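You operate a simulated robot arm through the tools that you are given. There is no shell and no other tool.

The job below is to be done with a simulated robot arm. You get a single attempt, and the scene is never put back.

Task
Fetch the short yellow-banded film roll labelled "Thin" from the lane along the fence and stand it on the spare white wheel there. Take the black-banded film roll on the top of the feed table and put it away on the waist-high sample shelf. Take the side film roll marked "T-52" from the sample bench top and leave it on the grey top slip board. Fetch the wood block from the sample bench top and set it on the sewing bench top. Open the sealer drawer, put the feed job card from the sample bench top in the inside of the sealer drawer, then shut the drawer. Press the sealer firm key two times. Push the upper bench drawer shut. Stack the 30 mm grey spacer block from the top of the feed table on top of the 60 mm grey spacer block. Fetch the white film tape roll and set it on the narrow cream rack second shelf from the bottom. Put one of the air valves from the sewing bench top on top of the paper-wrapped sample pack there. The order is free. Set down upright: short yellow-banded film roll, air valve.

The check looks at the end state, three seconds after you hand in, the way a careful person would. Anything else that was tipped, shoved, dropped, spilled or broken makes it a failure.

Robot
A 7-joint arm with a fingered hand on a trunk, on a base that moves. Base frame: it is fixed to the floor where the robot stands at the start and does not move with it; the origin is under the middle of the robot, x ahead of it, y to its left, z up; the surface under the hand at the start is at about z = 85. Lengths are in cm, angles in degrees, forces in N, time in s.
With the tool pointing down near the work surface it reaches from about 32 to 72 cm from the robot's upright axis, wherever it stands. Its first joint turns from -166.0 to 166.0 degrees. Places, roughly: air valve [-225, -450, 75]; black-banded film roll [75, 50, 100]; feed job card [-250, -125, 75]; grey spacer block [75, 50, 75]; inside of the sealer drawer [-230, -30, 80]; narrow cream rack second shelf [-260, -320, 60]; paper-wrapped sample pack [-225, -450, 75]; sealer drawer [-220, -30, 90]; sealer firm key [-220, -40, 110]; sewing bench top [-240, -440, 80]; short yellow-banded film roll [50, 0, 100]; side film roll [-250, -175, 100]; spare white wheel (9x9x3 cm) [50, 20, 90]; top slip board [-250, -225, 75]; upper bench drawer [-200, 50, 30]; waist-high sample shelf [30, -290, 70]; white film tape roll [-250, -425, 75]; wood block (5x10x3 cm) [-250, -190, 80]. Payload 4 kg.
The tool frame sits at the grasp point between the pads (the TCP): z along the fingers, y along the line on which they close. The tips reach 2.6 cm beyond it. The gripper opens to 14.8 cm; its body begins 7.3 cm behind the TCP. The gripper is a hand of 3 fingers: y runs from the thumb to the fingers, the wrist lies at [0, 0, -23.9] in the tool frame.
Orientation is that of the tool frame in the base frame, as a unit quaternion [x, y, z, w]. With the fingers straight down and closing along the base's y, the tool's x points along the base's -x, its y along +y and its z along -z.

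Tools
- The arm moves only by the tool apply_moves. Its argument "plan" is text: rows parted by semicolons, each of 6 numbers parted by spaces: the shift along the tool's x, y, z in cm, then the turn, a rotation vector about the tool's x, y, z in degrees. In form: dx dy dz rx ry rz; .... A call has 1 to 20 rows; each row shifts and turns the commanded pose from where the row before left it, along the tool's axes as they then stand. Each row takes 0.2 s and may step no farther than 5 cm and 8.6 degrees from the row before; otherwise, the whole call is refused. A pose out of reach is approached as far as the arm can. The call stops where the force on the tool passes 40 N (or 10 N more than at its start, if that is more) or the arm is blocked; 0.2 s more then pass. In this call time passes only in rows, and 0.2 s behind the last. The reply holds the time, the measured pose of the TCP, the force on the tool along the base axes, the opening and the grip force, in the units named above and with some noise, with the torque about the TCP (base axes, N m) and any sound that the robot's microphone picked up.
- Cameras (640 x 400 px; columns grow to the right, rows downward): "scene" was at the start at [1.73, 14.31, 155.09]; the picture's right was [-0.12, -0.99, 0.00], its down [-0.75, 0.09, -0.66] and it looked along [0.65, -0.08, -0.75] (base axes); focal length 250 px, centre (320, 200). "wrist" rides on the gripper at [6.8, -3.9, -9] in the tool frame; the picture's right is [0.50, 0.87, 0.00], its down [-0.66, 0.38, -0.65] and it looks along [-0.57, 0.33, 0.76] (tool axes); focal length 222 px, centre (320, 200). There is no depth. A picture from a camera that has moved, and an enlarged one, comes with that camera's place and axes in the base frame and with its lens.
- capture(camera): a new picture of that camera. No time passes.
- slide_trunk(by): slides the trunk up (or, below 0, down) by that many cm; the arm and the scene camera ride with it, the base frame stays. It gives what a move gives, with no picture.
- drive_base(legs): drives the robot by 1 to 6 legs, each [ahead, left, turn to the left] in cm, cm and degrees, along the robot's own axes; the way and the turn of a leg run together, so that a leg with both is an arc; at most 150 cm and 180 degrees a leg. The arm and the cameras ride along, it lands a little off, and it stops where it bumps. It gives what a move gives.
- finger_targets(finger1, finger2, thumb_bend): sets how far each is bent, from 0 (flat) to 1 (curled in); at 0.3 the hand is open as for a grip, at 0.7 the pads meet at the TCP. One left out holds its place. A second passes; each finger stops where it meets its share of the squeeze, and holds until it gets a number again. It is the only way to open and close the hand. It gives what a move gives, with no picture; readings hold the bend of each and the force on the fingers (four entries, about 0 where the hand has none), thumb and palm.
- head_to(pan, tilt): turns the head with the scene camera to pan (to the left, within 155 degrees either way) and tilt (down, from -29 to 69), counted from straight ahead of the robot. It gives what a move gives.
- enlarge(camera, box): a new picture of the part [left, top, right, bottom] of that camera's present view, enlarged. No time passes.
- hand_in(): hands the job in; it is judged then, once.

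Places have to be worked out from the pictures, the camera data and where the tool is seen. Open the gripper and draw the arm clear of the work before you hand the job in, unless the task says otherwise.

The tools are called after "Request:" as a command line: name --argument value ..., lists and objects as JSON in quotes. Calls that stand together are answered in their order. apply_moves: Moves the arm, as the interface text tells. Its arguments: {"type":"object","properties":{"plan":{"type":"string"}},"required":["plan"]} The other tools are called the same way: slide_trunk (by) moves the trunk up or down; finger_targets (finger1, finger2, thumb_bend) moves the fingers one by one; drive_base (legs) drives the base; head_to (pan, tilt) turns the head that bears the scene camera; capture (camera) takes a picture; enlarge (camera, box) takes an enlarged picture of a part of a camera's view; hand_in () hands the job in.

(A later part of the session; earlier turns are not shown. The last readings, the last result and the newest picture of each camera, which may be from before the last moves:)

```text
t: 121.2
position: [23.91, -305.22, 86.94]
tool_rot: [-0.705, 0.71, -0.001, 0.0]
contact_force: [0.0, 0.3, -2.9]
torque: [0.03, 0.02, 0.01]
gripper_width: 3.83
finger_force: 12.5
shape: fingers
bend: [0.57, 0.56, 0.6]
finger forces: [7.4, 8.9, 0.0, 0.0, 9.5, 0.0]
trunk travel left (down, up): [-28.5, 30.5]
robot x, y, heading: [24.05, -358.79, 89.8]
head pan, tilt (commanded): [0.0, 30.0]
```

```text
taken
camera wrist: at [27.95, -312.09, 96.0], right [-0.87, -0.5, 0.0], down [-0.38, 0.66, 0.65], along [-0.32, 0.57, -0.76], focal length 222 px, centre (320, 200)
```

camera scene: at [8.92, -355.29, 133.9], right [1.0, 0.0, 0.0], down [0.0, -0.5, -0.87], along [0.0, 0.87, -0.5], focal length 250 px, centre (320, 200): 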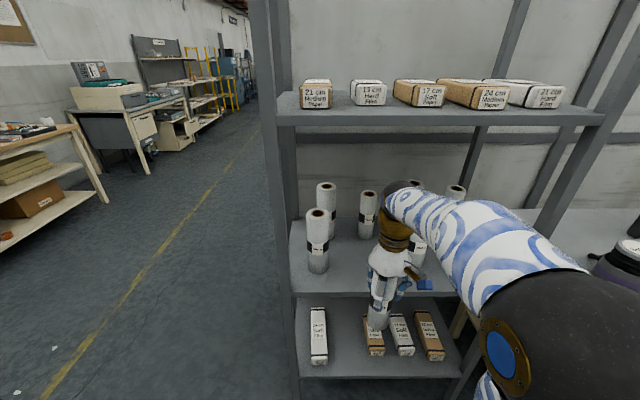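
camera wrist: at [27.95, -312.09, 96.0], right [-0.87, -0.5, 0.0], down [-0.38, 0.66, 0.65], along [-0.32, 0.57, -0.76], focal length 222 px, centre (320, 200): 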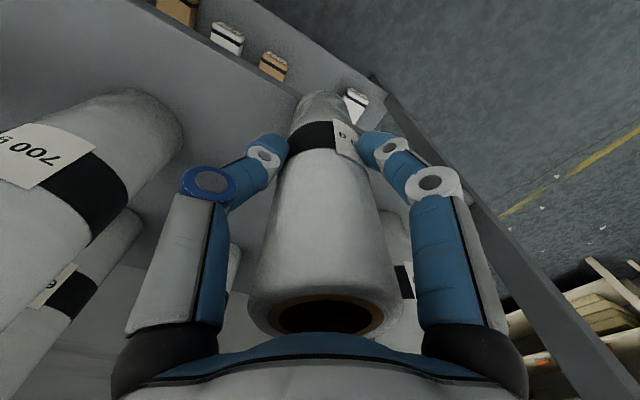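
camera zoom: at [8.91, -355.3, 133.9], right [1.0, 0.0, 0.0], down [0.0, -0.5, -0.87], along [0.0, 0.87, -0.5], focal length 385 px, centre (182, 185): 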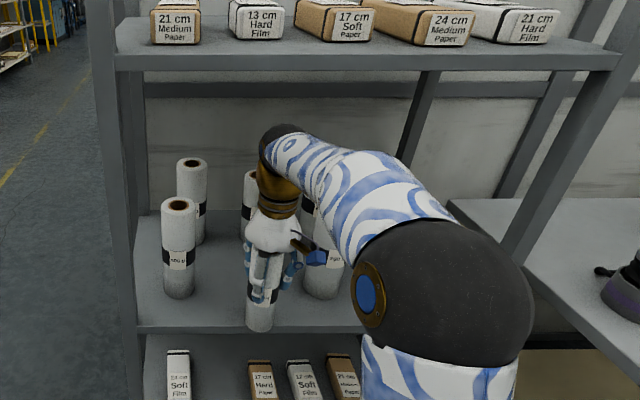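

Clear of everything. I'll move in the remaining 9.7 cm.

Request:
apply_moves --plan "-3.3 0 0 0 0 0; -3.3 0 0 0 0 0; -3.1 0 0 0 0 0"

Request:
enlarge --camera "scene" --box '[260, 80, 560, 340]'

Request:
capture --camera "wrist"

```text
t: 122.0
position: [24.34, -295.59, 86.78]
tool_rot: [-0.705, 0.709, 0.0, 0.0]
contact_force: [-0.1, -0.1, -2.6]
torque: [0.05, 0.01, 0.0]
gripper_width: 3.78
finger_force: 13.4
shape: fingers
bend: [0.57, 0.56, 0.6]
finger forces: [7.5, 8.9, 0.0, 0.0, 9.4, 0.1]
trunk travel left (down, up): [-28.5, 30.5]
robot x, y, heading: [24.59, -358.61, 89.8]
head pan, tilt (commanded): [0.0, 30.0]
```

```text
1.54 times, centred on (410, 210) of scene
camera zoom: at [8.91, -355.29, 133.91], right [1.0, 0.0, 0.0], down [0.0, -0.5, -0.87], along [0.0, 0.87, -0.5], focal length 385 px, centre (182, 185)
```

zoom: 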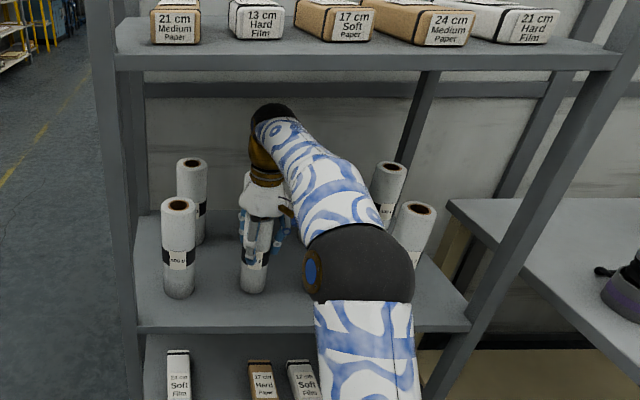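

```text
taken
camera wrist: at [28.29, -302.38, 95.86], right [-0.87, -0.49, 0.0], down [-0.37, 0.66, 0.65], along [-0.32, 0.57, -0.76], focal length 222 px, centre (320, 200)
```

wrist: 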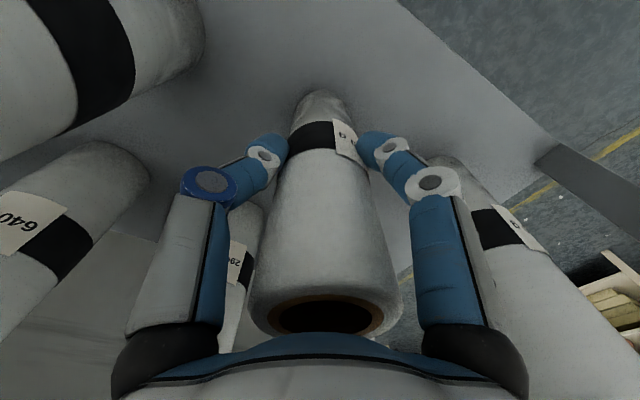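

All clear with neighbours. I'll lower the roll toward the shelf in small steps.

Request:
apply_moves --plan "0 0 1 0 0 0; 0 0 0.6 0 0 0; 0 0 0.3 0 0 0"

Request:
apply_moves --plan "0 0 0.25 0 0 0"

```text
t: 122.8
position: [24.23, -295.65, 85.05]
tool_rot: [-0.705, 0.709, 0.0, 0.001]
contact_force: [1.7, 0.7, 14.6]
torque: [-0.03, -0.07, -0.01]
gripper_width: 3.64
finger_force: 14.1
shape: fingers
bend: [0.57, 0.55, 0.61]
finger forces: [8.0, 10.0, 0.0, 0.0, 10.9, 0.0]
trunk travel left (down, up): [-28.5, 30.5]
robot x, y, heading: [23.98, -358.08, 89.7]
head pan, tilt (commanded): [0.0, 30.0]
```

```text
t: 123.2
position: [24.16, -295.69, 84.65]
tool_rot: [-0.705, 0.709, 0.0, 0.0]
contact_force: [0.5, 0.6, 12.9]
torque: [-0.01, -0.1, 0.02]
gripper_width: 3.57
finger_force: 14.8
shape: fingers
bend: [0.57, 0.55, 0.61]
finger forces: [8.1, 11.3, 0.0, 0.0, 10.5, 0.0]
trunk travel left (down, up): [-28.5, 30.5]
robot x, y, heading: [23.9, -358.55, 89.5]
head pan, tilt (commanded): [0.0, 30.0]
```

Contact made (13–15 N), so the roll stands on the shelf. I'll ease up a touch and release.

Request:
apply_moves --plan "0 0 -0.3 0 0 0"

Request:
finger_targets --finger1 0.46 --finger2 0.46 --thumb_bend 0.46

Request:
enlarge --camera "scene" --box '[260, 80, 560, 340]'

Request:
capture --camera "wrist"

```text
t: 123.6
position: [24.05, -295.6, 84.77]
tool_rot: [-0.706, 0.709, -0.002, -0.001]
contact_force: [-0.3, -1.4, -0.3]
torque: [-0.08, -0.11, -0.01]
gripper_width: 3.6
finger_force: 13.3
shape: fingers
bend: [0.57, 0.55, 0.61]
finger forces: [7.8, 9.8, 0.0, 0.0, 9.5, 0.1]
trunk travel left (down, up): [-28.5, 30.5]
robot x, y, heading: [24.17, -358.23, 89.5]
head pan, tilt (commanded): [0.0, 30.0]
```

```text
t: 124.6
position: [24.23, -295.6, 84.84]
tool_rot: [-0.705, 0.709, -0.001, -0.001]
contact_force: [-0.5, 0.4, -0.3]
torque: [-0.05, -0.02, 0.03]
gripper_width: 7.47
finger_force: 0.2
shape: fingers
bend: [0.46, 0.46, 0.46]
finger forces: [0.0, 0.4, 0.1, 0.0, 0.0, 0.1]
trunk travel left (down, up): [-28.5, 30.5]
robot x, y, heading: [23.94, -358.43, 89.8]
head pan, tilt (commanded): [0.0, 30.0]
```

```text
1.54 times, centred on (410, 210) of scene
camera zoom: at [8.91, -355.29, 133.91], right [1.0, 0.0, 0.0], down [0.0, -0.5, -0.87], along [0.0, 0.87, -0.5], focal length 385 px, centre (182, 185)
```

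zoom: 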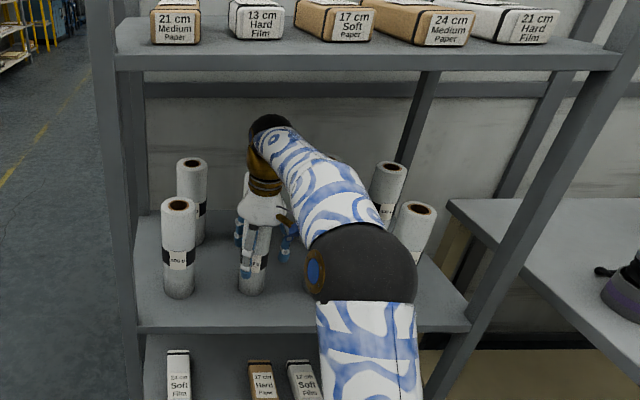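

```text
taken
camera wrist: at [28.14, -302.41, 93.98], right [-0.87, -0.49, 0.0], down [-0.37, 0.66, 0.65], along [-0.32, 0.57, -0.76], focal length 222 px, centre (320, 200)
```

wrist: 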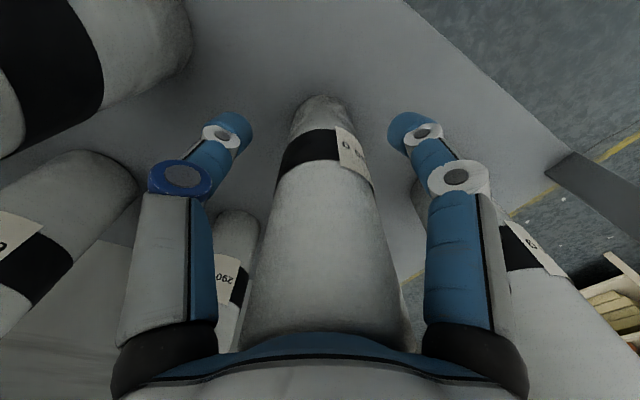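

The roll stands on its own. To withdraw under the upper shelf, I'll open a bit wider, rise 1.5 cm, and check the view before sliding out through the gap between thumb and rear finger.

Request:
finger_targets --finger1 0.22 --finger2 0.22 --thumb_bend 0.22

Request:
apply_moves --plan "0 0 -1 0 0 0; 0 0 -1 0 0 0; 0 1 0 0 0 0; 0 0.7 0 0 0 0"

Request:
capture --camera "wrist"

Request:
enlarge --camera "scene" --box '[260, 80, 560, 340]'

```text
t: 125.6
position: [24.21, -295.66, 84.94]
tool_rot: [-0.705, 0.709, -0.001, 0.0]
contact_force: [-0.1, -0.1, 0.8]
torque: [0.05, -0.01, 0.02]
gripper_width: 14.27
finger_force: 0.1
shape: fingers
bend: [0.22, 0.22, 0.22]
finger forces: [0.0, 0.1, 0.0, 0.1, 0.0, 0.0]
trunk travel left (down, up): [-28.5, 30.5]
robot x, y, heading: [24.11, -358.57, 89.6]
head pan, tilt (commanded): [0.0, 30.0]
```

```text
t: 126.6
position: [22.5, -295.57, 87.06]
tool_rot: [-0.706, 0.709, -0.001, 0.0]
contact_force: [0.2, -0.9, 0.3]
torque: [0.02, 0.01, 0.03]
gripper_width: 14.28
finger_force: 0.0
shape: fingers
bend: [0.22, 0.22, 0.22]
finger forces: [0.0, 0.0, 0.1, 0.1, 0.1, 0.0]
trunk travel left (down, up): [-28.5, 30.5]
robot x, y, heading: [23.73, -358.78, 89.8]
head pan, tilt (commanded): [0.0, 30.0]
```

```text
taken
camera wrist: at [26.47, -302.37, 96.11], right [-0.87, -0.49, 0.0], down [-0.37, 0.66, 0.65], along [-0.32, 0.57, -0.76], focal length 222 px, centre (320, 200)
```

wrist: 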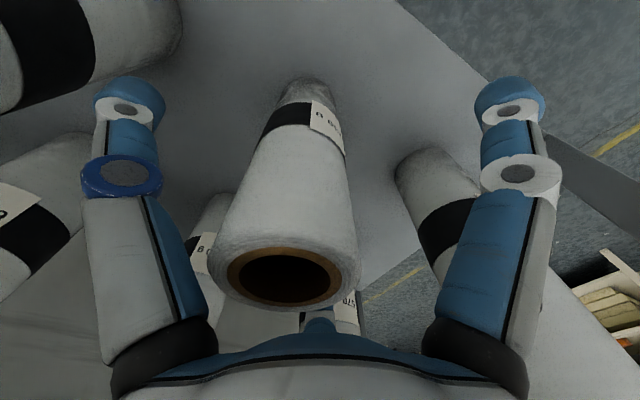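

```text
1.54 times, centred on (410, 210) of scene
camera zoom: at [8.92, -355.29, 133.91], right [1.0, 0.0, 0.0], down [0.0, -0.5, -0.87], along [0.0, 0.87, -0.5], focal length 385 px, centre (182, 185)
```

zoom: 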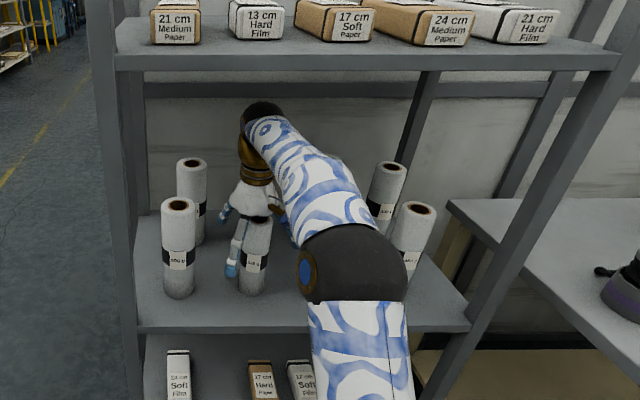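

The roll stands upright and the gap lines up. I'll slide the hand straight out toward the robot.

Request:
apply_moves --plan "2 0 0 0 0 0; 2.5 0 0 0 0 0; 3 0 0 0 0 0; 4 0 0 0 0 0; 4 0 0 0 0 0; 4 0 0 0 0 0; 4 0 0 0 0 0"

Request:
enlarge --camera "scene" --box '[260, 80, 560, 340]'

Request:
capture --camera "wrist"

```text
t: 128.2
position: [22.52, -319.08, 86.91]
tool_rot: [-0.705, 0.709, 0.0, -0.001]
contact_force: [1.5, 0.9, 0.6]
torque: [-0.03, 0.0, 0.03]
gripper_width: 14.28
finger_force: 0.1
shape: fingers
bend: [0.22, 0.22, 0.22]
finger forces: [0.0, 0.1, 0.1, 0.1, 0.1, 0.1]
trunk travel left (down, up): [-28.5, 30.5]
robot x, y, heading: [23.59, -358.68, 90.0]
head pan, tilt (commanded): [0.0, 30.0]
```

```text
1.54 times, centred on (410, 210) of scene
camera zoom: at [8.91, -355.29, 133.91], right [1.0, 0.0, 0.0], down [0.0, -0.5, -0.87], along [0.0, 0.87, -0.5], focal length 385 px, centre (182, 185)
```

zoom: 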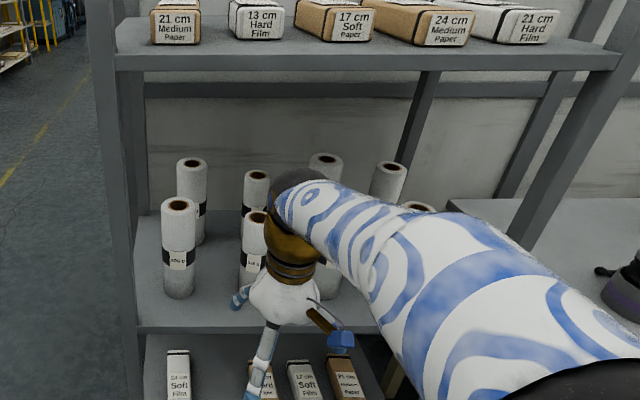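

```text
taken
camera wrist: at [26.48, -325.82, 96.11], right [-0.87, -0.49, 0.0], down [-0.37, 0.66, 0.65], along [-0.32, 0.57, -0.76], focal length 222 px, centre (320, 200)
```

wrist: 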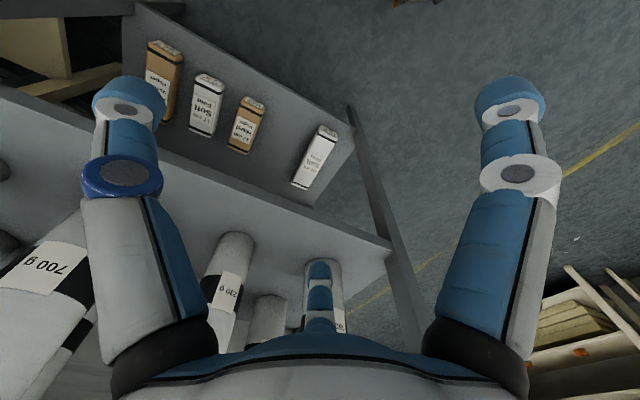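

Black roll is put away upright on the waist-high shelf. Next I'll back out, turn toward the wall benches (−x), and approach the sewing bench to look.

Request:
drive_base --legs '[[-50, 0, 0], [0, 0, 90], [120, 0, 0]]'

Request:
slide_trunk --by 24

Request:
head_to --pan 0 --tilt 25

Request:
capture --camera "scene"

Request:
head_to --pan -45 --tilt 25

Request:
capture --camera "scene"

```text
t: 140.7
position: [-136.08, -409.82, 86.98]
tool_rot: [1.0, -0.001, 0.001, 0.0]
contact_force: [0.1, -0.7, 0.2]
torque: [0.01, -0.01, -0.01]
gripper_width: 14.28
finger_force: 0.1
shape: fingers
bend: [0.22, 0.22, 0.22]
finger forces: [0.0, 0.1, 0.1, 0.0, 0.1, 0.1]
trunk travel left (down, up): [-28.5, 30.5]
robot x, y, heading: [-96.57, -408.09, 179.9]
head pan, tilt (commanded): [0.0, 30.0]
```

```text
t: 143.2
position: [-135.9, -409.86, 110.96]
tool_rot: [1.0, -0.002, 0.001, 0.0]
contact_force: [0.3, 0.5, -0.5]
torque: [0.01, -0.01, 0.01]
gripper_width: 14.26
finger_force: 0.2
shape: fingers
bend: [0.22, 0.22, 0.22]
finger forces: [0.0, 0.0, 0.0, 0.1, 0.0, 0.0]
trunk travel left (down, up): [-52.5, 6.5]
robot x, y, heading: [-96.39, -408.37, 179.8]
head pan, tilt (commanded): [0.0, 30.0]
```

```text
t: 143.8
position: [-135.9, -409.79, 111.0]
tool_rot: [1.0, -0.002, 0.001, 0.0]
contact_force: [0.3, 0.2, 0.5]
torque: [0.01, 0.02, -0.02]
gripper_width: 14.28
finger_force: 0.0
shape: fingers
bend: [0.22, 0.22, 0.22]
finger forces: [0.0, 0.0, 0.1, 0.1, 0.0, 0.0]
trunk travel left (down, up): [-52.5, 6.5]
robot x, y, heading: [-96.6, -408.45, 180.0]
head pan, tilt (commanded): [0.0, 25.0]
```

```text
taken
camera scene: at [-99.64, -423.27, 158.7], right [0.0, 1.0, 0.0], down [0.42, 0.0, -0.91], along [-0.91, 0.0, -0.42], focal length 250 px, centre (320, 200)
```

scene: 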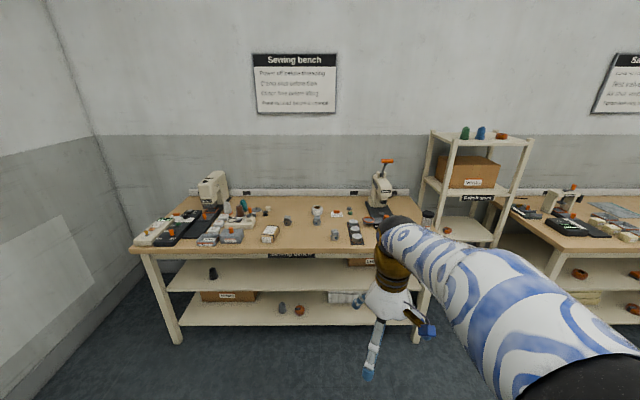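

```text
t: 145.0
position: [-136.02, -409.84, 111.1]
tool_rot: [1.0, -0.002, 0.0, 0.0]
contact_force: [0.7, 0.0, -1.1]
torque: [-0.01, 0.0, 0.02]
gripper_width: 14.26
finger_force: 0.0
shape: fingers
bend: [0.22, 0.22, 0.22]
finger forces: [0.0, 0.0, 0.0, 0.0, 0.0, 0.1]
trunk travel left (down, up): [-52.5, 6.5]
robot x, y, heading: [-96.5, -408.85, 179.7]
head pan, tilt (commanded): [-45.0, 25.0]
```

```text
taken
camera scene: at [-96.94, -416.77, 158.7], right [0.71, 0.71, 0.0], down [0.3, -0.3, -0.91], along [-0.64, 0.64, -0.42], focal length 250 px, centre (320, 200)
```

scene: 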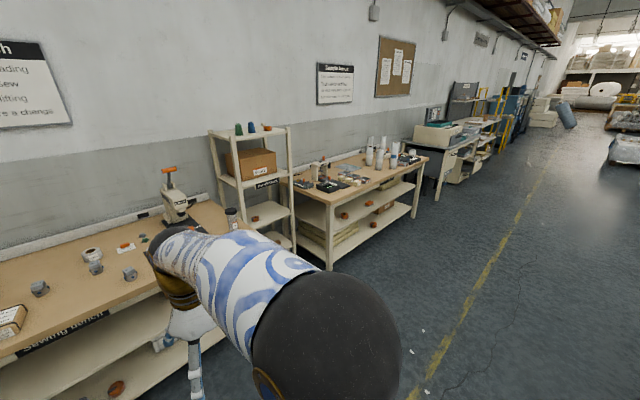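

I'll zoom in on the sewing bench and the cream rack.

Request:
head_to --pan 10 --tilt 25

Request:
enlarge --camera "scene" --box '[160, 160, 330, 260]'

Request:
enlarge --camera "scene" --box '[310, 160, 480, 260]'

Request:
head_to --pan -25 --tilt 25

Request:
enlarge --camera "scene" --box '[240, 100, 480, 300]'

```text
t: 146.2
position: [-136.02, -409.95, 110.98]
tool_rot: [1.0, -0.001, 0.001, 0.0]
contact_force: [-0.4, 0.7, -0.2]
torque: [0.01, 0.02, 0.0]
gripper_width: 14.26
finger_force: 0.0
shape: fingers
bend: [0.22, 0.22, 0.22]
finger forces: [0.1, 0.1, 0.0, 0.0, 0.0, 0.1]
trunk travel left (down, up): [-52.5, 6.5]
robot x, y, heading: [-96.29, -408.22, 180.0]
head pan, tilt (commanded): [10.0, 25.0]
```

```text
3.76 times, centred on (245, 210) of scene
camera zoom: at [-99.51, -424.86, 158.7], right [-0.17, 0.99, 0.0], down [0.42, 0.07, -0.91], along [-0.89, -0.15, -0.42], focal length 943 px, centre (602, 162)
```

zoom: 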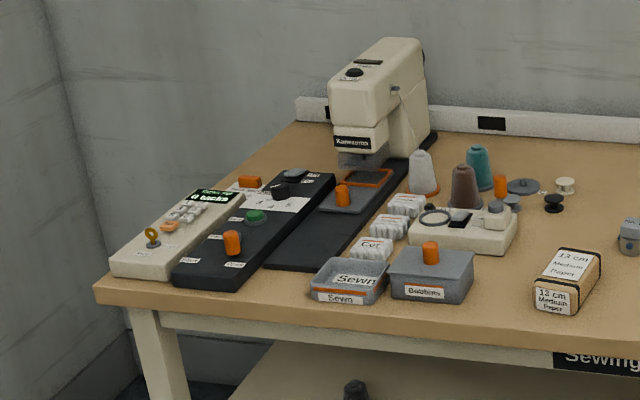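

```text
3.76 times, centred on (395, 210) of scene
camera zoom: at [-99.51, -424.86, 158.7], right [-0.17, 0.99, 0.0], down [0.42, 0.07, -0.91], along [-0.89, -0.15, -0.42], focal length 943 px, centre (38, 162)
```

zoom: 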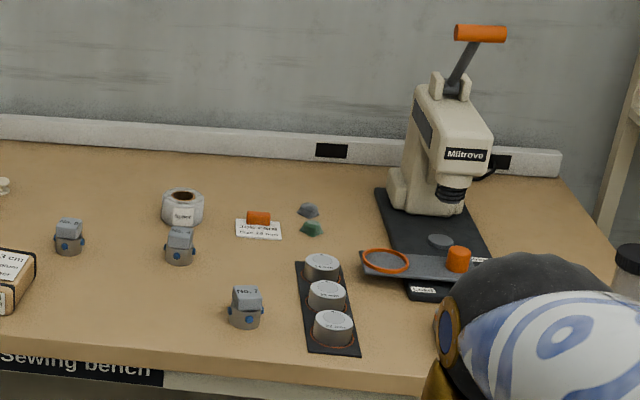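

```text
t: 147.2
position: [-135.93, -409.96, 111.03]
tool_rot: [1.0, -0.002, 0.001, 0.0]
contact_force: [-0.2, -0.2, 0.8]
torque: [-0.01, -0.03, -0.01]
gripper_width: 14.29
finger_force: 0.1
shape: fingers
bend: [0.22, 0.22, 0.22]
finger forces: [0.0, 0.0, 0.0, 0.0, 0.0, 0.1]
trunk travel left (down, up): [-52.5, 6.5]
robot x, y, heading: [-96.54, -408.35, 179.7]
head pan, tilt (commanded): [-25.0, 25.0]
```

```text
2.00 times, centred on (360, 200) of scene
camera zoom: at [-98.78, -419.38, 158.7], right [0.42, 0.91, 0.0], down [0.38, -0.18, -0.91], along [-0.82, 0.38, -0.42], focal length 501 px, centre (240, 200)
```

zoom: 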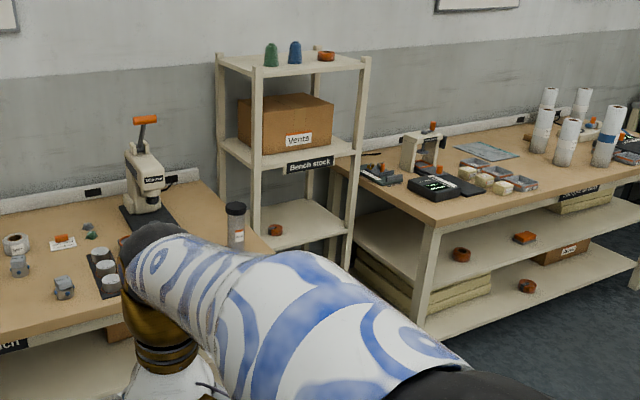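

The sewing bench shows three air valves, the tape roll behind the middle valve, and the "12 cm Medium Paper" pack. I plan to use the middle valve (it stands in front of the tape). I'll drive up to about (−178, −430) facing the bench.

Request:
drive_base --legs '[[60, 22, 0.2], [16, 0, 0]]'

Request:
head_to --pan 0 --tilt 45

Request:
capture --camera "scene"

Request:
capture --camera "wrist"

```text
t: 151.8
position: [-211.47, -430.8, 111.1]
tool_rot: [1.0, -0.007, 0.001, 0.0]
contact_force: [0.0, 0.1, -0.1]
torque: [-0.01, -0.03, 0.02]
gripper_width: 14.29
finger_force: 0.1
shape: fingers
bend: [0.22, 0.22, 0.22]
finger forces: [0.1, 0.0, 0.1, 0.0, 0.0, 0.0]
trunk travel left (down, up): [-52.5, 6.5]
robot x, y, heading: [-171.84, -429.88, 179.4]
head pan, tilt (commanded): [-25.0, 25.0]
```

```text
t: 152.7
position: [-211.55, -430.8, 110.94]
tool_rot: [1.0, -0.007, 0.0, 0.0]
contact_force: [-0.5, 0.1, 0.0]
torque: [0.0, 0.02, -0.03]
gripper_width: 14.27
finger_force: 0.0
shape: fingers
bend: [0.22, 0.22, 0.22]
finger forces: [0.1, 0.1, 0.0, 0.0, 0.0, 0.1]
trunk travel left (down, up): [-52.5, 6.5]
robot x, y, heading: [-171.49, -429.7, 179.3]
head pan, tilt (commanded): [0.0, 45.0]
```

```text
taken
camera scene: at [-174.17, -444.58, 155.65], right [0.01, 1.0, 0.0], down [0.71, -0.01, -0.71], along [-0.71, 0.01, -0.71], focal length 250 px, centre (320, 200)
```

scene: 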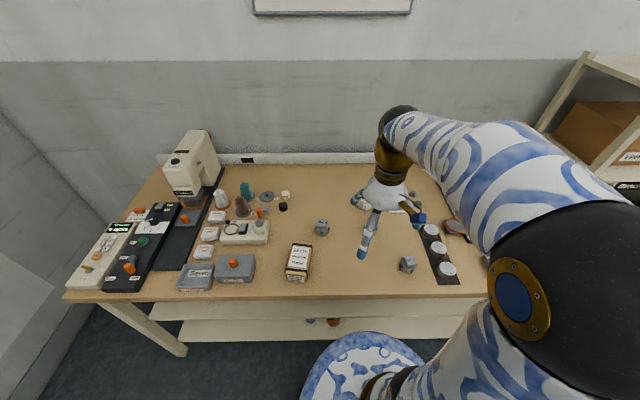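

```text
taken
camera wrist: at [-204.55, -427.06, 120.12], right [0.49, -0.87, 0.0], down [-0.66, -0.37, 0.65], along [-0.57, -0.32, -0.76], focal length 222 px, centre (320, 200)
```

wrist: 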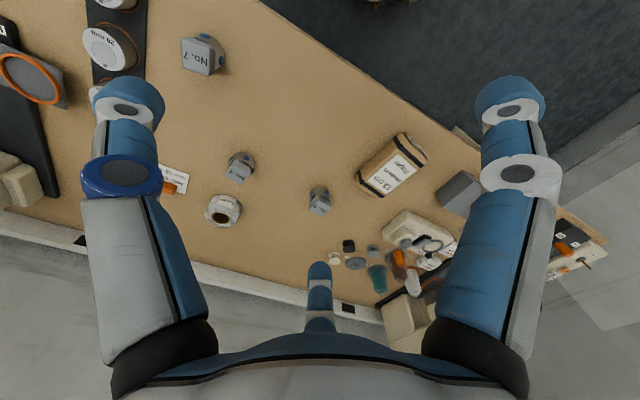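

I'll zoom both cameras to measure the valves, pack and tape and to triangulate the bench height.

Request:
enlarge --camera "scene" --box '[270, 170, 470, 300]'

Request:
enlarge --camera "wrist" --box '[160, 120, 460, 300]'

Request:
enlarge --camera "wrist" --box '[60, 0, 260, 130]'

```text
3.08 times, centred on (370, 235) of scene
camera zoom: at [-174.17, -444.58, 155.65], right [0.01, 1.0, 0.0], down [0.71, -0.01, -0.71], along [-0.71, 0.01, -0.71], focal length 770 px, centre (166, 92)
```

zoom: 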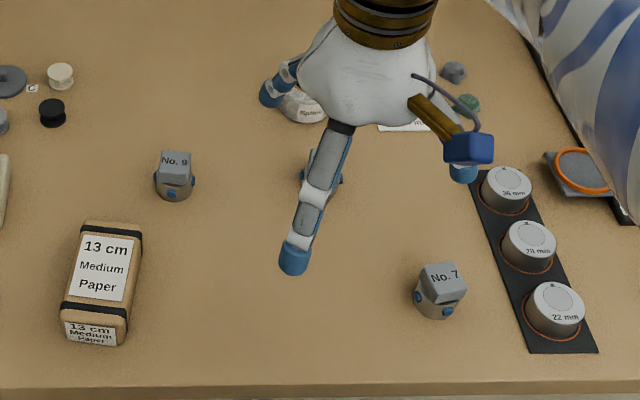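

```text
2.13 times, centred on (310, 210) of wrist
camera zoom: at [-204.55, -427.06, 120.12], right [0.49, -0.87, 0.0], down [-0.66, -0.37, 0.65], along [-0.57, -0.32, -0.76], focal length 474 px, centre (341, 179)
```

zoom: 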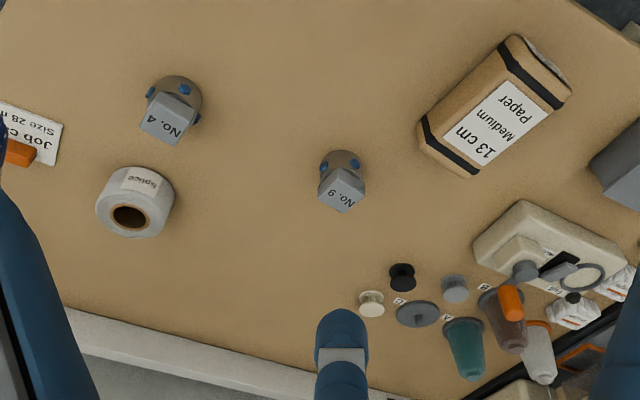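

```text
3.08 times, centred on (160, 65) of wrist
camera zoom: at [-204.55, -427.06, 120.12], right [0.49, -0.87, 0.0], down [-0.66, -0.37, 0.65], along [-0.57, -0.32, -0.76], focal length 684 px, centre (812, 615)
```

zoom: 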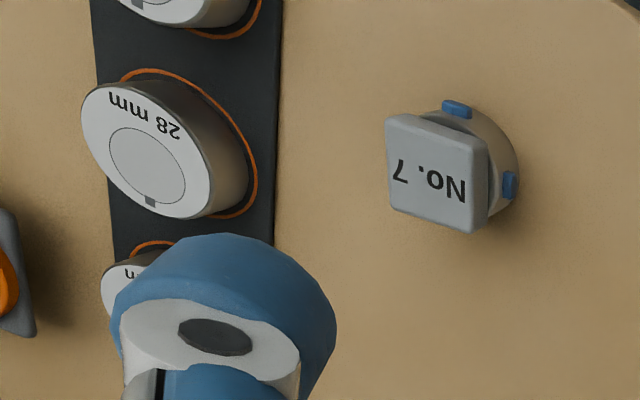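

Bench top is about z=81, pack top ≈85 at (−218.3, −450.5); valve No. 4 is at about (−232.1, −425.4) with head top ≈86, tape at (−246, −425). I'll move the hand above valve No. 4.

Request:
finger_targets --finger1 0.3 --finger2 0.3 --thumb_bend 0.3

Request:
apply_moves --plan "-4.13 -1.03 2 0 0 0; -4.13 -1.03 2 0 0 0; -4.13 -1.03 2 0 0 0; -4.13 -1.03 2 0 0 0; -4.13 -1.03 2 0 0 0"

Request:
capture --camera "wrist"

Request:
enlarge --camera "wrist" --box '[240, 40, 400, 240]'

Request:
enlarge --camera "scene" --box '[270, 120, 470, 300]'

```text
t: 153.7
position: [-211.45, -430.86, 111.02]
tool_rot: [1.0, -0.007, 0.001, 0.0]
contact_force: [0.9, 0.8, 0.0]
torque: [0.02, 0.01, -0.03]
gripper_width: 12.75
finger_force: 0.0
shape: fingers
bend: [0.3, 0.3, 0.3]
finger forces: [0.0, 0.0, 0.0, 0.0, 0.1, 0.1]
trunk travel left (down, up): [-52.5, 6.5]
robot x, y, heading: [-171.99, -429.79, 179.2]
head pan, tilt (commanded): [0.0, 45.0]
```

```text
t: 154.8
position: [-231.99, -425.5, 100.67]
tool_rot: [1.0, -0.007, 0.001, 0.0]
contact_force: [-0.1, 0.5, 0.3]
torque: [0.01, -0.01, -0.01]
gripper_width: 12.73
finger_force: 0.0
shape: fingers
bend: [0.3, 0.3, 0.3]
finger forces: [0.0, 0.0, 0.0, 0.1, 0.0, 0.1]
trunk travel left (down, up): [-52.5, 6.5]
robot x, y, heading: [-171.74, -429.58, 179.1]
head pan, tilt (commanded): [0.0, 45.0]
```

```text
taken
camera wrist: at [-225.12, -421.7, 109.83], right [0.49, -0.87, 0.0], down [-0.66, -0.37, 0.65], along [-0.57, -0.32, -0.76], focal length 222 px, centre (320, 200)
```

wrist: 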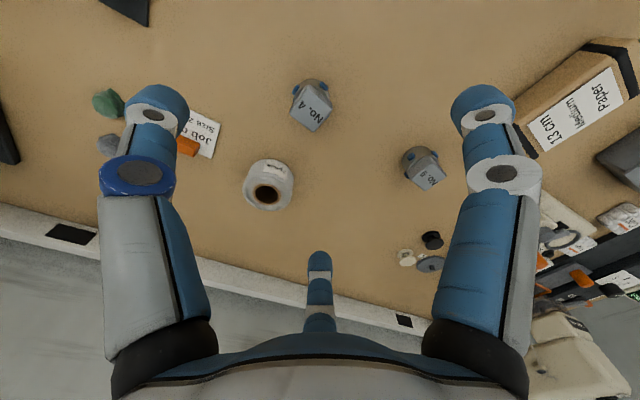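

```text
2.00 times, centred on (320, 140) of wrist
camera zoom: at [-225.12, -421.7, 109.83], right [0.49, -0.87, 0.0], down [-0.66, -0.37, 0.65], along [-0.57, -0.32, -0.76], focal length 444 px, centre (320, 320)
```

zoom: 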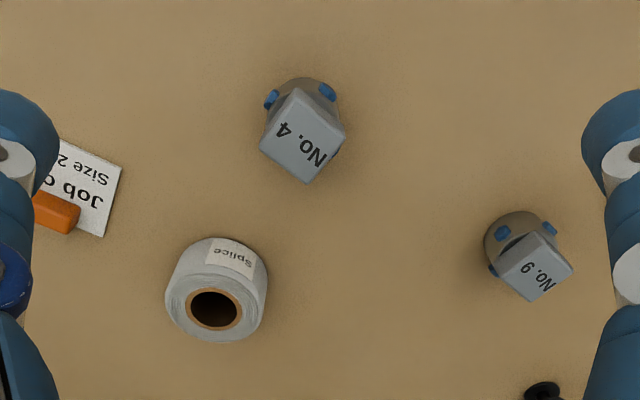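

```text
2.22 times, centred on (370, 210) of scene
camera zoom: at [-174.23, -444.57, 155.64], right [0.01, 1.0, 0.0], down [0.71, -0.01, -0.71], along [-0.71, 0.01, -0.71], focal length 556 px, centre (209, 178)
```

zoom: 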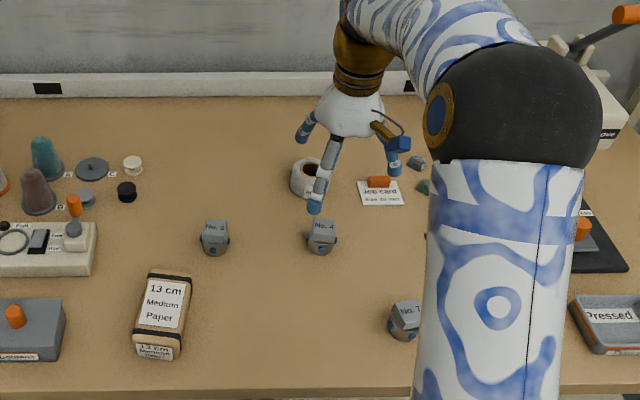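

Valve No. 4 is 0.9 cm to the thumb side of the tool axis. I'll correct by (−0.45, +0.8) and lower to about z=88 first.

Request:
apply_moves --plan "-0.45 -0.8 3 0 0 0; 0 0 4.5 0 0 0; 0 0 4.5 0 0 0"

Request:
enlarge --camera "wrist" --box '[240, 60, 400, 240]'

Request:
enlarge --camera "scene" --box '[320, 140, 440, 240]'

```text
t: 155.7
position: [-232.29, -424.48, 88.84]
tool_rot: [1.0, -0.006, 0.001, -0.001]
contact_force: [0.8, -0.6, 0.2]
torque: [0.01, -0.05, 0.02]
gripper_width: 12.77
finger_force: 0.1
shape: fingers
bend: [0.3, 0.3, 0.3]
finger forces: [0.0, 0.0, 0.0, 0.0, 0.1, 0.0]
trunk travel left (down, up): [-52.5, 6.5]
robot x, y, heading: [-171.7, -429.71, 179.2]
head pan, tilt (commanded): [0.0, 45.0]
```

```text
2.22 times, centred on (320, 150) of wrist
camera zoom: at [-225.35, -420.75, 97.96], right [0.49, -0.87, 0.0], down [-0.66, -0.37, 0.65], along [-0.57, -0.32, -0.76], focal length 494 px, centre (320, 311)
```

zoom: 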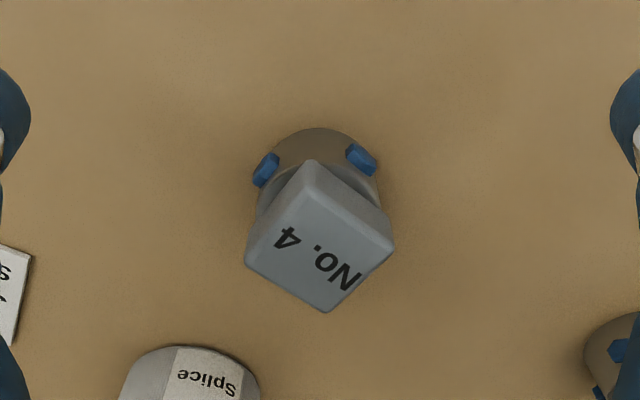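

```text
4.00 times, centred on (380, 190) of scene
camera zoom: at [-174.2, -444.58, 155.65], right [0.01, 1.0, 0.0], down [0.71, -0.01, -0.71], along [-0.71, 0.01, -0.71], focal length 1002 px, centre (80, 240)
```

zoom: 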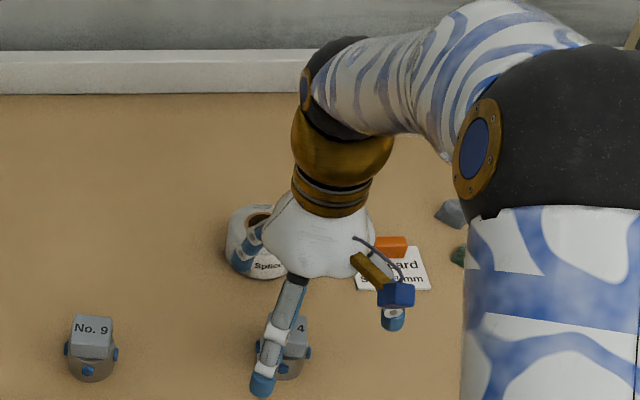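

The valve is now within 0.3 cm of the axis. I'll lower to z≈85.2 and close in two stages.

Request:
apply_moves --plan "-0.15 0.1 2 0 0 0; 0 0 1.7 0 0 0"

Request:
finger_targets --finger1 0.52 --finger2 0.52 --thumb_bend 0.52

Request:
capture --camera "wrist"

```text
t: 156.2
position: [-232.56, -424.73, 85.13]
tool_rot: [1.0, -0.007, 0.001, 0.0]
contact_force: [0.2, 0.2, -0.3]
torque: [0.01, 0.03, 0.03]
gripper_width: 12.75
finger_force: 0.1
shape: fingers
bend: [0.3, 0.3, 0.3]
finger forces: [0.0, 0.1, 0.0, 0.1, 0.0, 0.0]
trunk travel left (down, up): [-52.5, 6.5]
robot x, y, heading: [-172.28, -429.72, 179.3]
head pan, tilt (commanded): [0.0, 45.0]
```

```text
t: 157.2
position: [-232.45, -424.8, 85.2]
tool_rot: [1.0, -0.007, 0.0, 0.0]
contact_force: [0.4, 0.6, -0.6]
torque: [0.02, -0.02, 0.0]
gripper_width: 5.63
finger_force: 0.0
shape: fingers
bend: [0.52, 0.52, 0.52]
finger forces: [0.0, 0.0, 0.1, 0.0, 0.1, 0.1]
trunk travel left (down, up): [-52.5, 6.5]
robot x, y, heading: [-171.82, -429.45, 179.4]
head pan, tilt (commanded): [0.0, 45.0]
```

```text
taken
camera wrist: at [-225.61, -421.01, 94.36], right [0.49, -0.87, 0.0], down [-0.66, -0.37, 0.65], along [-0.57, -0.32, -0.76], focal length 222 px, centre (320, 200)
```

wrist: 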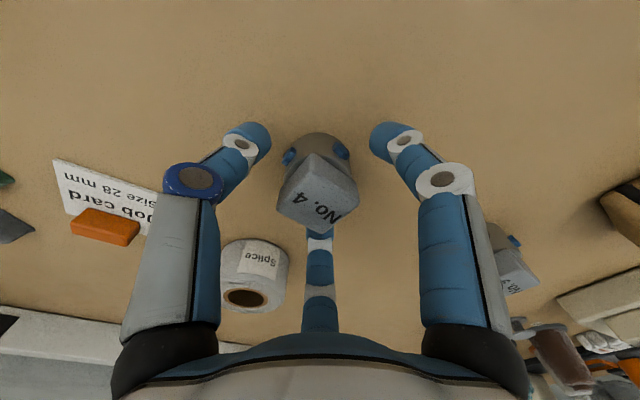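

No table contact; the tips surround the valve body. I'll close to grip.

Request:
finger_targets --finger1 0.66 --finger2 0.66 --thumb_bend 0.66

Request:
capture --camera "wrist"

```text
t: 158.2
position: [-232.44, -424.84, 85.21]
tool_rot: [1.0, -0.007, 0.001, 0.0]
contact_force: [0.2, 0.3, 0.7]
torque: [0.02, 0.02, -0.01]
gripper_width: 3.19
finger_force: 9.6
shape: fingers
bend: [0.59, 0.59, 0.61]
finger forces: [6.3, 5.8, 0.1, 0.1, 7.1, 0.0]
trunk travel left (down, up): [-52.5, 6.5]
robot x, y, heading: [-171.69, -430.01, 179.2]
head pan, tilt (commanded): [0.0, 45.0]
```

```text
taken
camera wrist: at [-225.61, -421.0, 94.35], right [0.49, -0.87, 0.0], down [-0.66, -0.37, 0.65], along [-0.57, -0.32, -0.76], focal length 222 px, centre (320, 200)
```

wrist: 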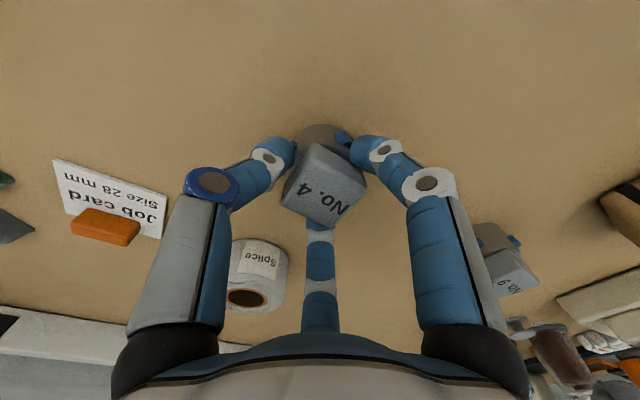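

Gripped with 6–7 N per finger. I'll lift and check that the valve stays upright in the hand.

Request:
apply_moves --plan "0 0 -1 0 0 0; 0 0 -3 0 0 0; 0 0 -4 0 0 0; 0 0 -4 0 0 0"

Request:
enlarge --camera "wrist" --box '[240, 80, 400, 240]'

Request:
enlarge --camera "scene" --box '[240, 100, 440, 300]'

```text
t: 159.2
position: [-232.33, -424.66, 97.5]
tool_rot: [1.0, -0.006, 0.002, 0.0]
contact_force: [-0.7, 0.8, -1.6]
torque: [-0.03, -0.03, -0.01]
gripper_width: 3.16
finger_force: 9.6
shape: fingers
bend: [0.59, 0.59, 0.61]
finger forces: [6.2, 6.0, 0.0, 0.0, 6.9, 0.0]
trunk travel left (down, up): [-52.5, 6.5]
robot x, y, heading: [-171.64, -429.25, 179.2]
head pan, tilt (commanded): [0.0, 45.0]
```

```text
2.50 times, centred on (320, 160) of wrist
camera zoom: at [-225.51, -420.9, 106.55], right [0.49, -0.87, 0.0], down [-0.66, -0.37, 0.65], along [-0.57, -0.32, -0.76], focal length 555 px, centre (320, 300)
```

zoom: 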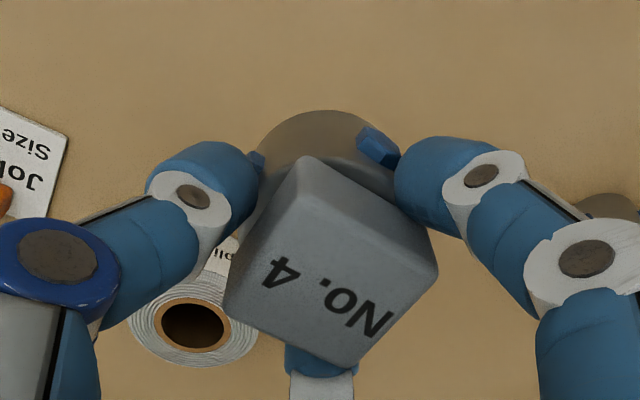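

```text
2.00 times, centred on (340, 200) of scene
camera zoom: at [-174.17, -444.58, 155.64], right [0.01, 1.0, 0.0], down [0.71, -0.01, -0.71], along [-0.71, 0.01, -0.71], focal length 501 px, centre (280, 200)
```

zoom: 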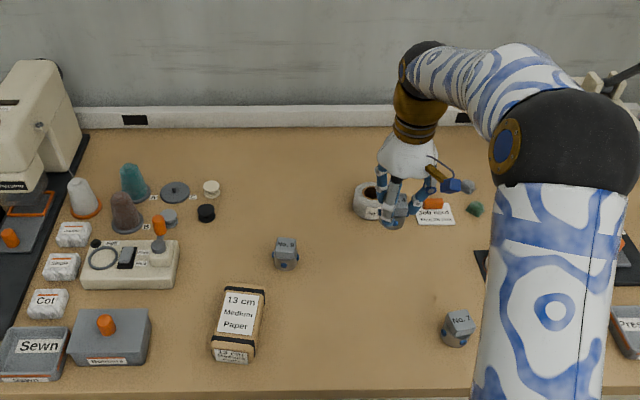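

Valve is held upright. I'll carry it over the paper pack near (−218.8, −450.7) at this height.

Request:
apply_moves --plan "2.3 4.3 0 0 0 0; 2.3 4.3 0 0 0 0; 2.3 4.3 0 0 0 0; 2.3 4.3 0 0 0 0; 2.3 4.3 0 0 0 0; 2.3 4.3 0 0 0 0"

Request:
capture --camera "wrist"

Request:
enlarge --camera "scene" --box '[220, 160, 420, 300]'

```text
t: 160.7
position: [-219.15, -450.86, 97.24]
tool_rot: [1.0, -0.007, 0.002, 0.0]
contact_force: [-0.2, 0.4, -1.5]
torque: [-0.04, 0.03, -0.02]
gripper_width: 3.13
finger_force: 9.7
shape: fingers
bend: [0.59, 0.59, 0.61]
finger forces: [6.3, 6.0, 0.1, 0.0, 6.8, 0.0]
trunk travel left (down, up): [-52.5, 6.5]
robot x, y, heading: [-171.74, -429.7, 179.5]
head pan, tilt (commanded): [0.0, 45.0]
```

```text
taken
camera wrist: at [-212.34, -447.18, 106.4], right [0.49, -0.87, 0.0], down [-0.66, -0.37, 0.65], along [-0.57, -0.32, -0.76], focal length 222 px, centre (320, 200)
```

wrist: 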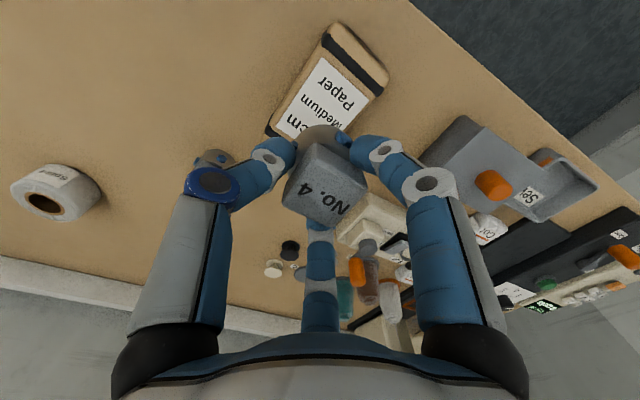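

```text
2.86 times, centred on (320, 230) of scene
camera zoom: at [-174.17, -444.63, 155.64], right [0.01, 1.0, 0.0], down [0.71, -0.01, -0.71], along [-0.71, 0.01, -0.71], focal length 716 px, centre (320, 114)
```

zoom: 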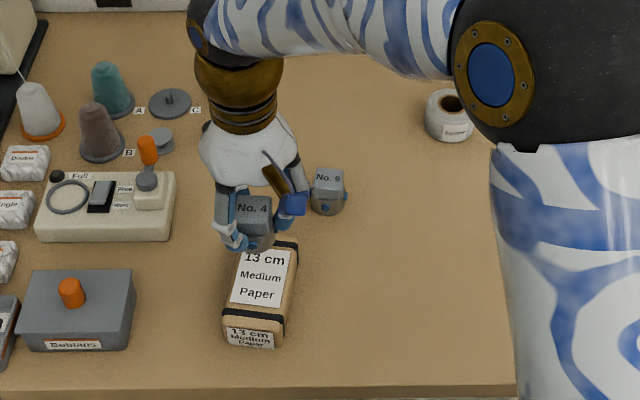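

Pack centre is about (−217.7, −450.4). I'll shift the valve over it and lower to about 1 cm above.

Request:
apply_moves --plan "1.5 -0.6 0 0 0 0; 0 0 3.5 0 0 0; 0 0 3 0 0 0"

Request:
enlarge --camera "wrist" --box '[220, 20, 420, 240]'

Request:
enlarge --camera "scene" --box '[260, 180, 380, 300]'

```text
t: 161.4
position: [-217.86, -450.21, 90.74]
tool_rot: [1.0, -0.006, 0.002, 0.0]
contact_force: [-1.2, 0.2, -2.1]
torque: [0.04, -0.01, 0.02]
gripper_width: 3.17
finger_force: 9.5
shape: fingers
bend: [0.59, 0.59, 0.61]
finger forces: [6.3, 5.9, 0.0, 0.0, 6.9, 0.0]
trunk travel left (down, up): [-52.5, 6.5]
robot x, y, heading: [-171.65, -429.59, 179.3]
head pan, tilt (commanded): [0.0, 45.0]
```

```text
1.82 times, centred on (320, 130) of wrist
camera zoom: at [-210.94, -446.48, 99.98], right [0.49, -0.87, 0.0], down [-0.66, -0.37, 0.65], along [-0.57, -0.32, -0.76], focal length 404 px, centre (320, 327)
```

zoom: 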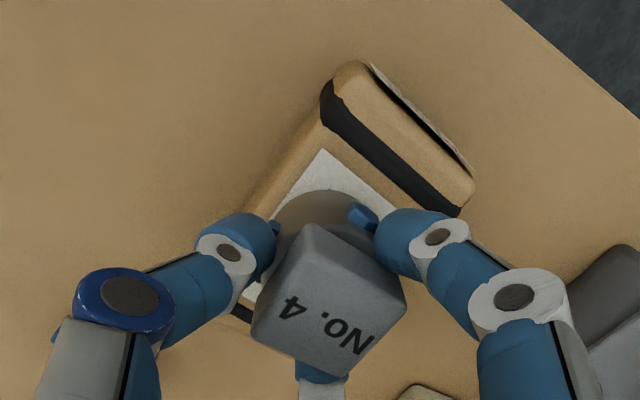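

```text
3.33 times, centred on (320, 240) of scene
camera zoom: at [-174.22, -444.61, 155.64], right [0.01, 1.0, 0.0], down [0.71, -0.01, -0.71], along [-0.71, 0.01, -0.71], focal length 835 px, centre (320, 67)
```

zoom: 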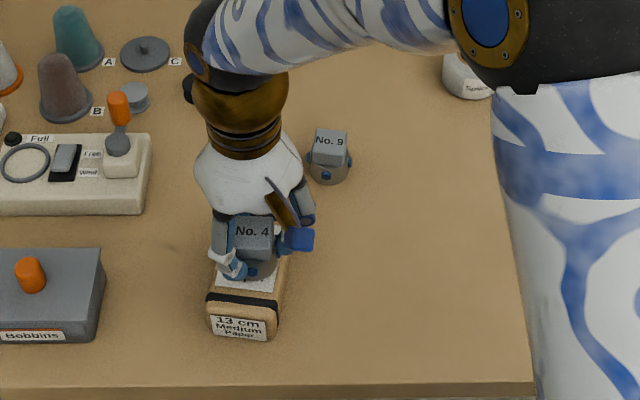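

The valve is on the pack's centreline. I'll lower it gently until contact.

Request:
apply_moves --plan "0 0 0.5 0 0 0; 0 0 0.3 0 0 0"

Request:
apply_moves --plan "0 0 0.25 0 0 0"

Request:
apply_moves --plan "0 0 0.25 0 0 0"

```text
t: 162.1
position: [-217.81, -450.19, 90.05]
tool_rot: [1.0, -0.008, 0.001, 0.0]
contact_force: [1.1, 0.4, -2.0]
torque: [-0.01, -0.01, 0.03]
gripper_width: 3.15
finger_force: 9.6
shape: fingers
bend: [0.59, 0.59, 0.61]
finger forces: [6.3, 6.0, 0.1, 0.0, 7.0, 0.1]
trunk travel left (down, up): [-52.5, 6.5]
robot x, y, heading: [-171.57, -429.69, 179.3]
head pan, tilt (commanded): [0.0, 45.0]
```

```text
t: 162.4
position: [-217.71, -450.1, 89.8]
tool_rot: [1.0, -0.008, 0.001, 0.0]
contact_force: [0.1, -0.8, -1.0]
torque: [-0.03, 0.0, -0.02]
gripper_width: 3.16
finger_force: 9.9
shape: fingers
bend: [0.59, 0.59, 0.61]
finger forces: [6.3, 6.0, 0.0, 0.0, 6.8, 0.0]
trunk travel left (down, up): [-52.5, 6.5]
robot x, y, heading: [-171.69, -429.54, 179.2]
head pan, tilt (commanded): [0.0, 45.0]
```

```text
t: 162.8
position: [-217.83, -450.24, 89.58]
tool_rot: [1.0, -0.007, 0.0, 0.001]
contact_force: [-0.8, 0.5, 7.2]
torque: [0.0, -0.05, 0.04]
gripper_width: 3.11
finger_force: 10.7
shape: fingers
bend: [0.59, 0.59, 0.62]
finger forces: [7.2, 6.7, 0.0, 0.0, 8.1, 0.0]
trunk travel left (down, up): [-52.5, 6.5]
robot x, y, heading: [-171.94, -429.7, 179.1]
head pan, tilt (commanded): [0.0, 45.0]
```

Contact at 7 N on the pack. I'll release and open.

Request:
finger_targets --finger1 0.5 --finger2 0.5 --thumb_bend 0.5

Request:
finger_targets --finger1 0.3 --finger2 0.3 --thumb_bend 0.3

Request:
apply_moves --plan "0 0 -2 0 0 0; 0 0 -4 0 0 0; 0 0 -4 0 0 0; 0 0 -4 0 0 0"

Request:
capture --camera "wrist"

Request:
enlarge --camera "scene" --box '[220, 160, 420, 300]'

```text
t: 163.8
position: [-217.76, -450.21, 89.44]
tool_rot: [1.0, -0.007, 0.001, 0.0]
contact_force: [-0.4, 0.2, 0.0]
torque: [-0.01, 0.0, 0.02]
gripper_width: 6.17
finger_force: 0.0
shape: fingers
bend: [0.5, 0.5, 0.5]
finger forces: [0.0, 0.1, 0.0, 0.1, 0.1, 0.0]
trunk travel left (down, up): [-52.5, 6.5]
robot x, y, heading: [-172.25, -429.85, 179.3]
head pan, tilt (commanded): [0.0, 45.0]
```

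```text
t: 164.8
position: [-217.7, -450.27, 89.56]
tool_rot: [1.0, -0.007, 0.002, 0.0]
contact_force: [-0.3, 0.0, -0.2]
torque: [0.01, -0.05, 0.0]
gripper_width: 12.66
finger_force: 0.1
shape: fingers
bend: [0.3, 0.3, 0.3]
finger forces: [0.0, 0.1, 0.1, 0.0, 0.1, 0.0]
trunk travel left (down, up): [-52.5, 6.5]
robot x, y, heading: [-171.76, -429.58, 179.0]
head pan, tilt (commanded): [0.0, 45.0]
```

```text
t: 165.8
position: [-217.62, -450.01, 103.59]
tool_rot: [1.0, -0.007, 0.001, 0.0]
contact_force: [-0.1, 0.1, 0.3]
torque: [-0.03, 0.0, -0.02]
gripper_width: 12.67
finger_force: 0.0
shape: fingers
bend: [0.3, 0.3, 0.3]
finger forces: [0.1, 0.0, 0.0, 0.0, 0.0, 0.0]
trunk travel left (down, up): [-52.5, 6.5]
robot x, y, heading: [-171.7, -429.57, 179.6]
head pan, tilt (commanded): [0.0, 45.0]
```

```text
taken
camera wrist: at [-210.72, -446.29, 112.67], right [0.49, -0.87, 0.0], down [-0.66, -0.37, 0.65], along [-0.57, -0.32, -0.76], focal length 222 px, centre (320, 200)
```

wrist: 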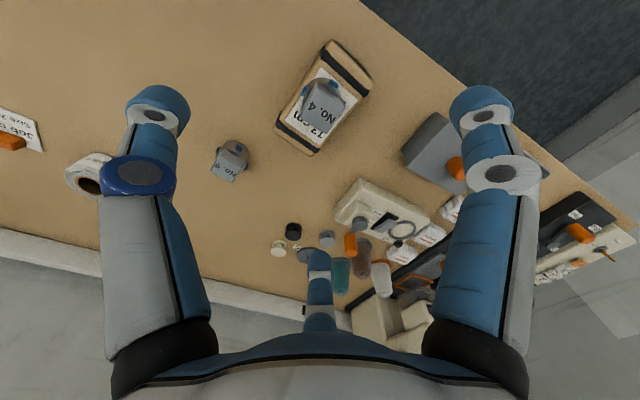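

```text
2.86 times, centred on (320, 230) of scene
camera zoom: at [-174.15, -444.58, 155.64], right [0.01, 1.0, 0.0], down [0.71, -0.01, -0.71], along [-0.71, 0.01, -0.71], focal length 716 px, centre (320, 114)
```

zoom: 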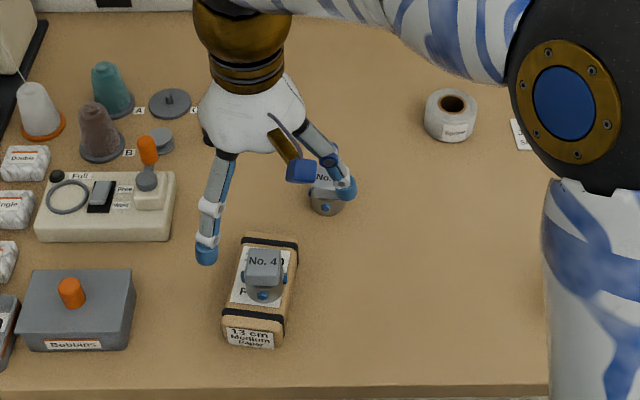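

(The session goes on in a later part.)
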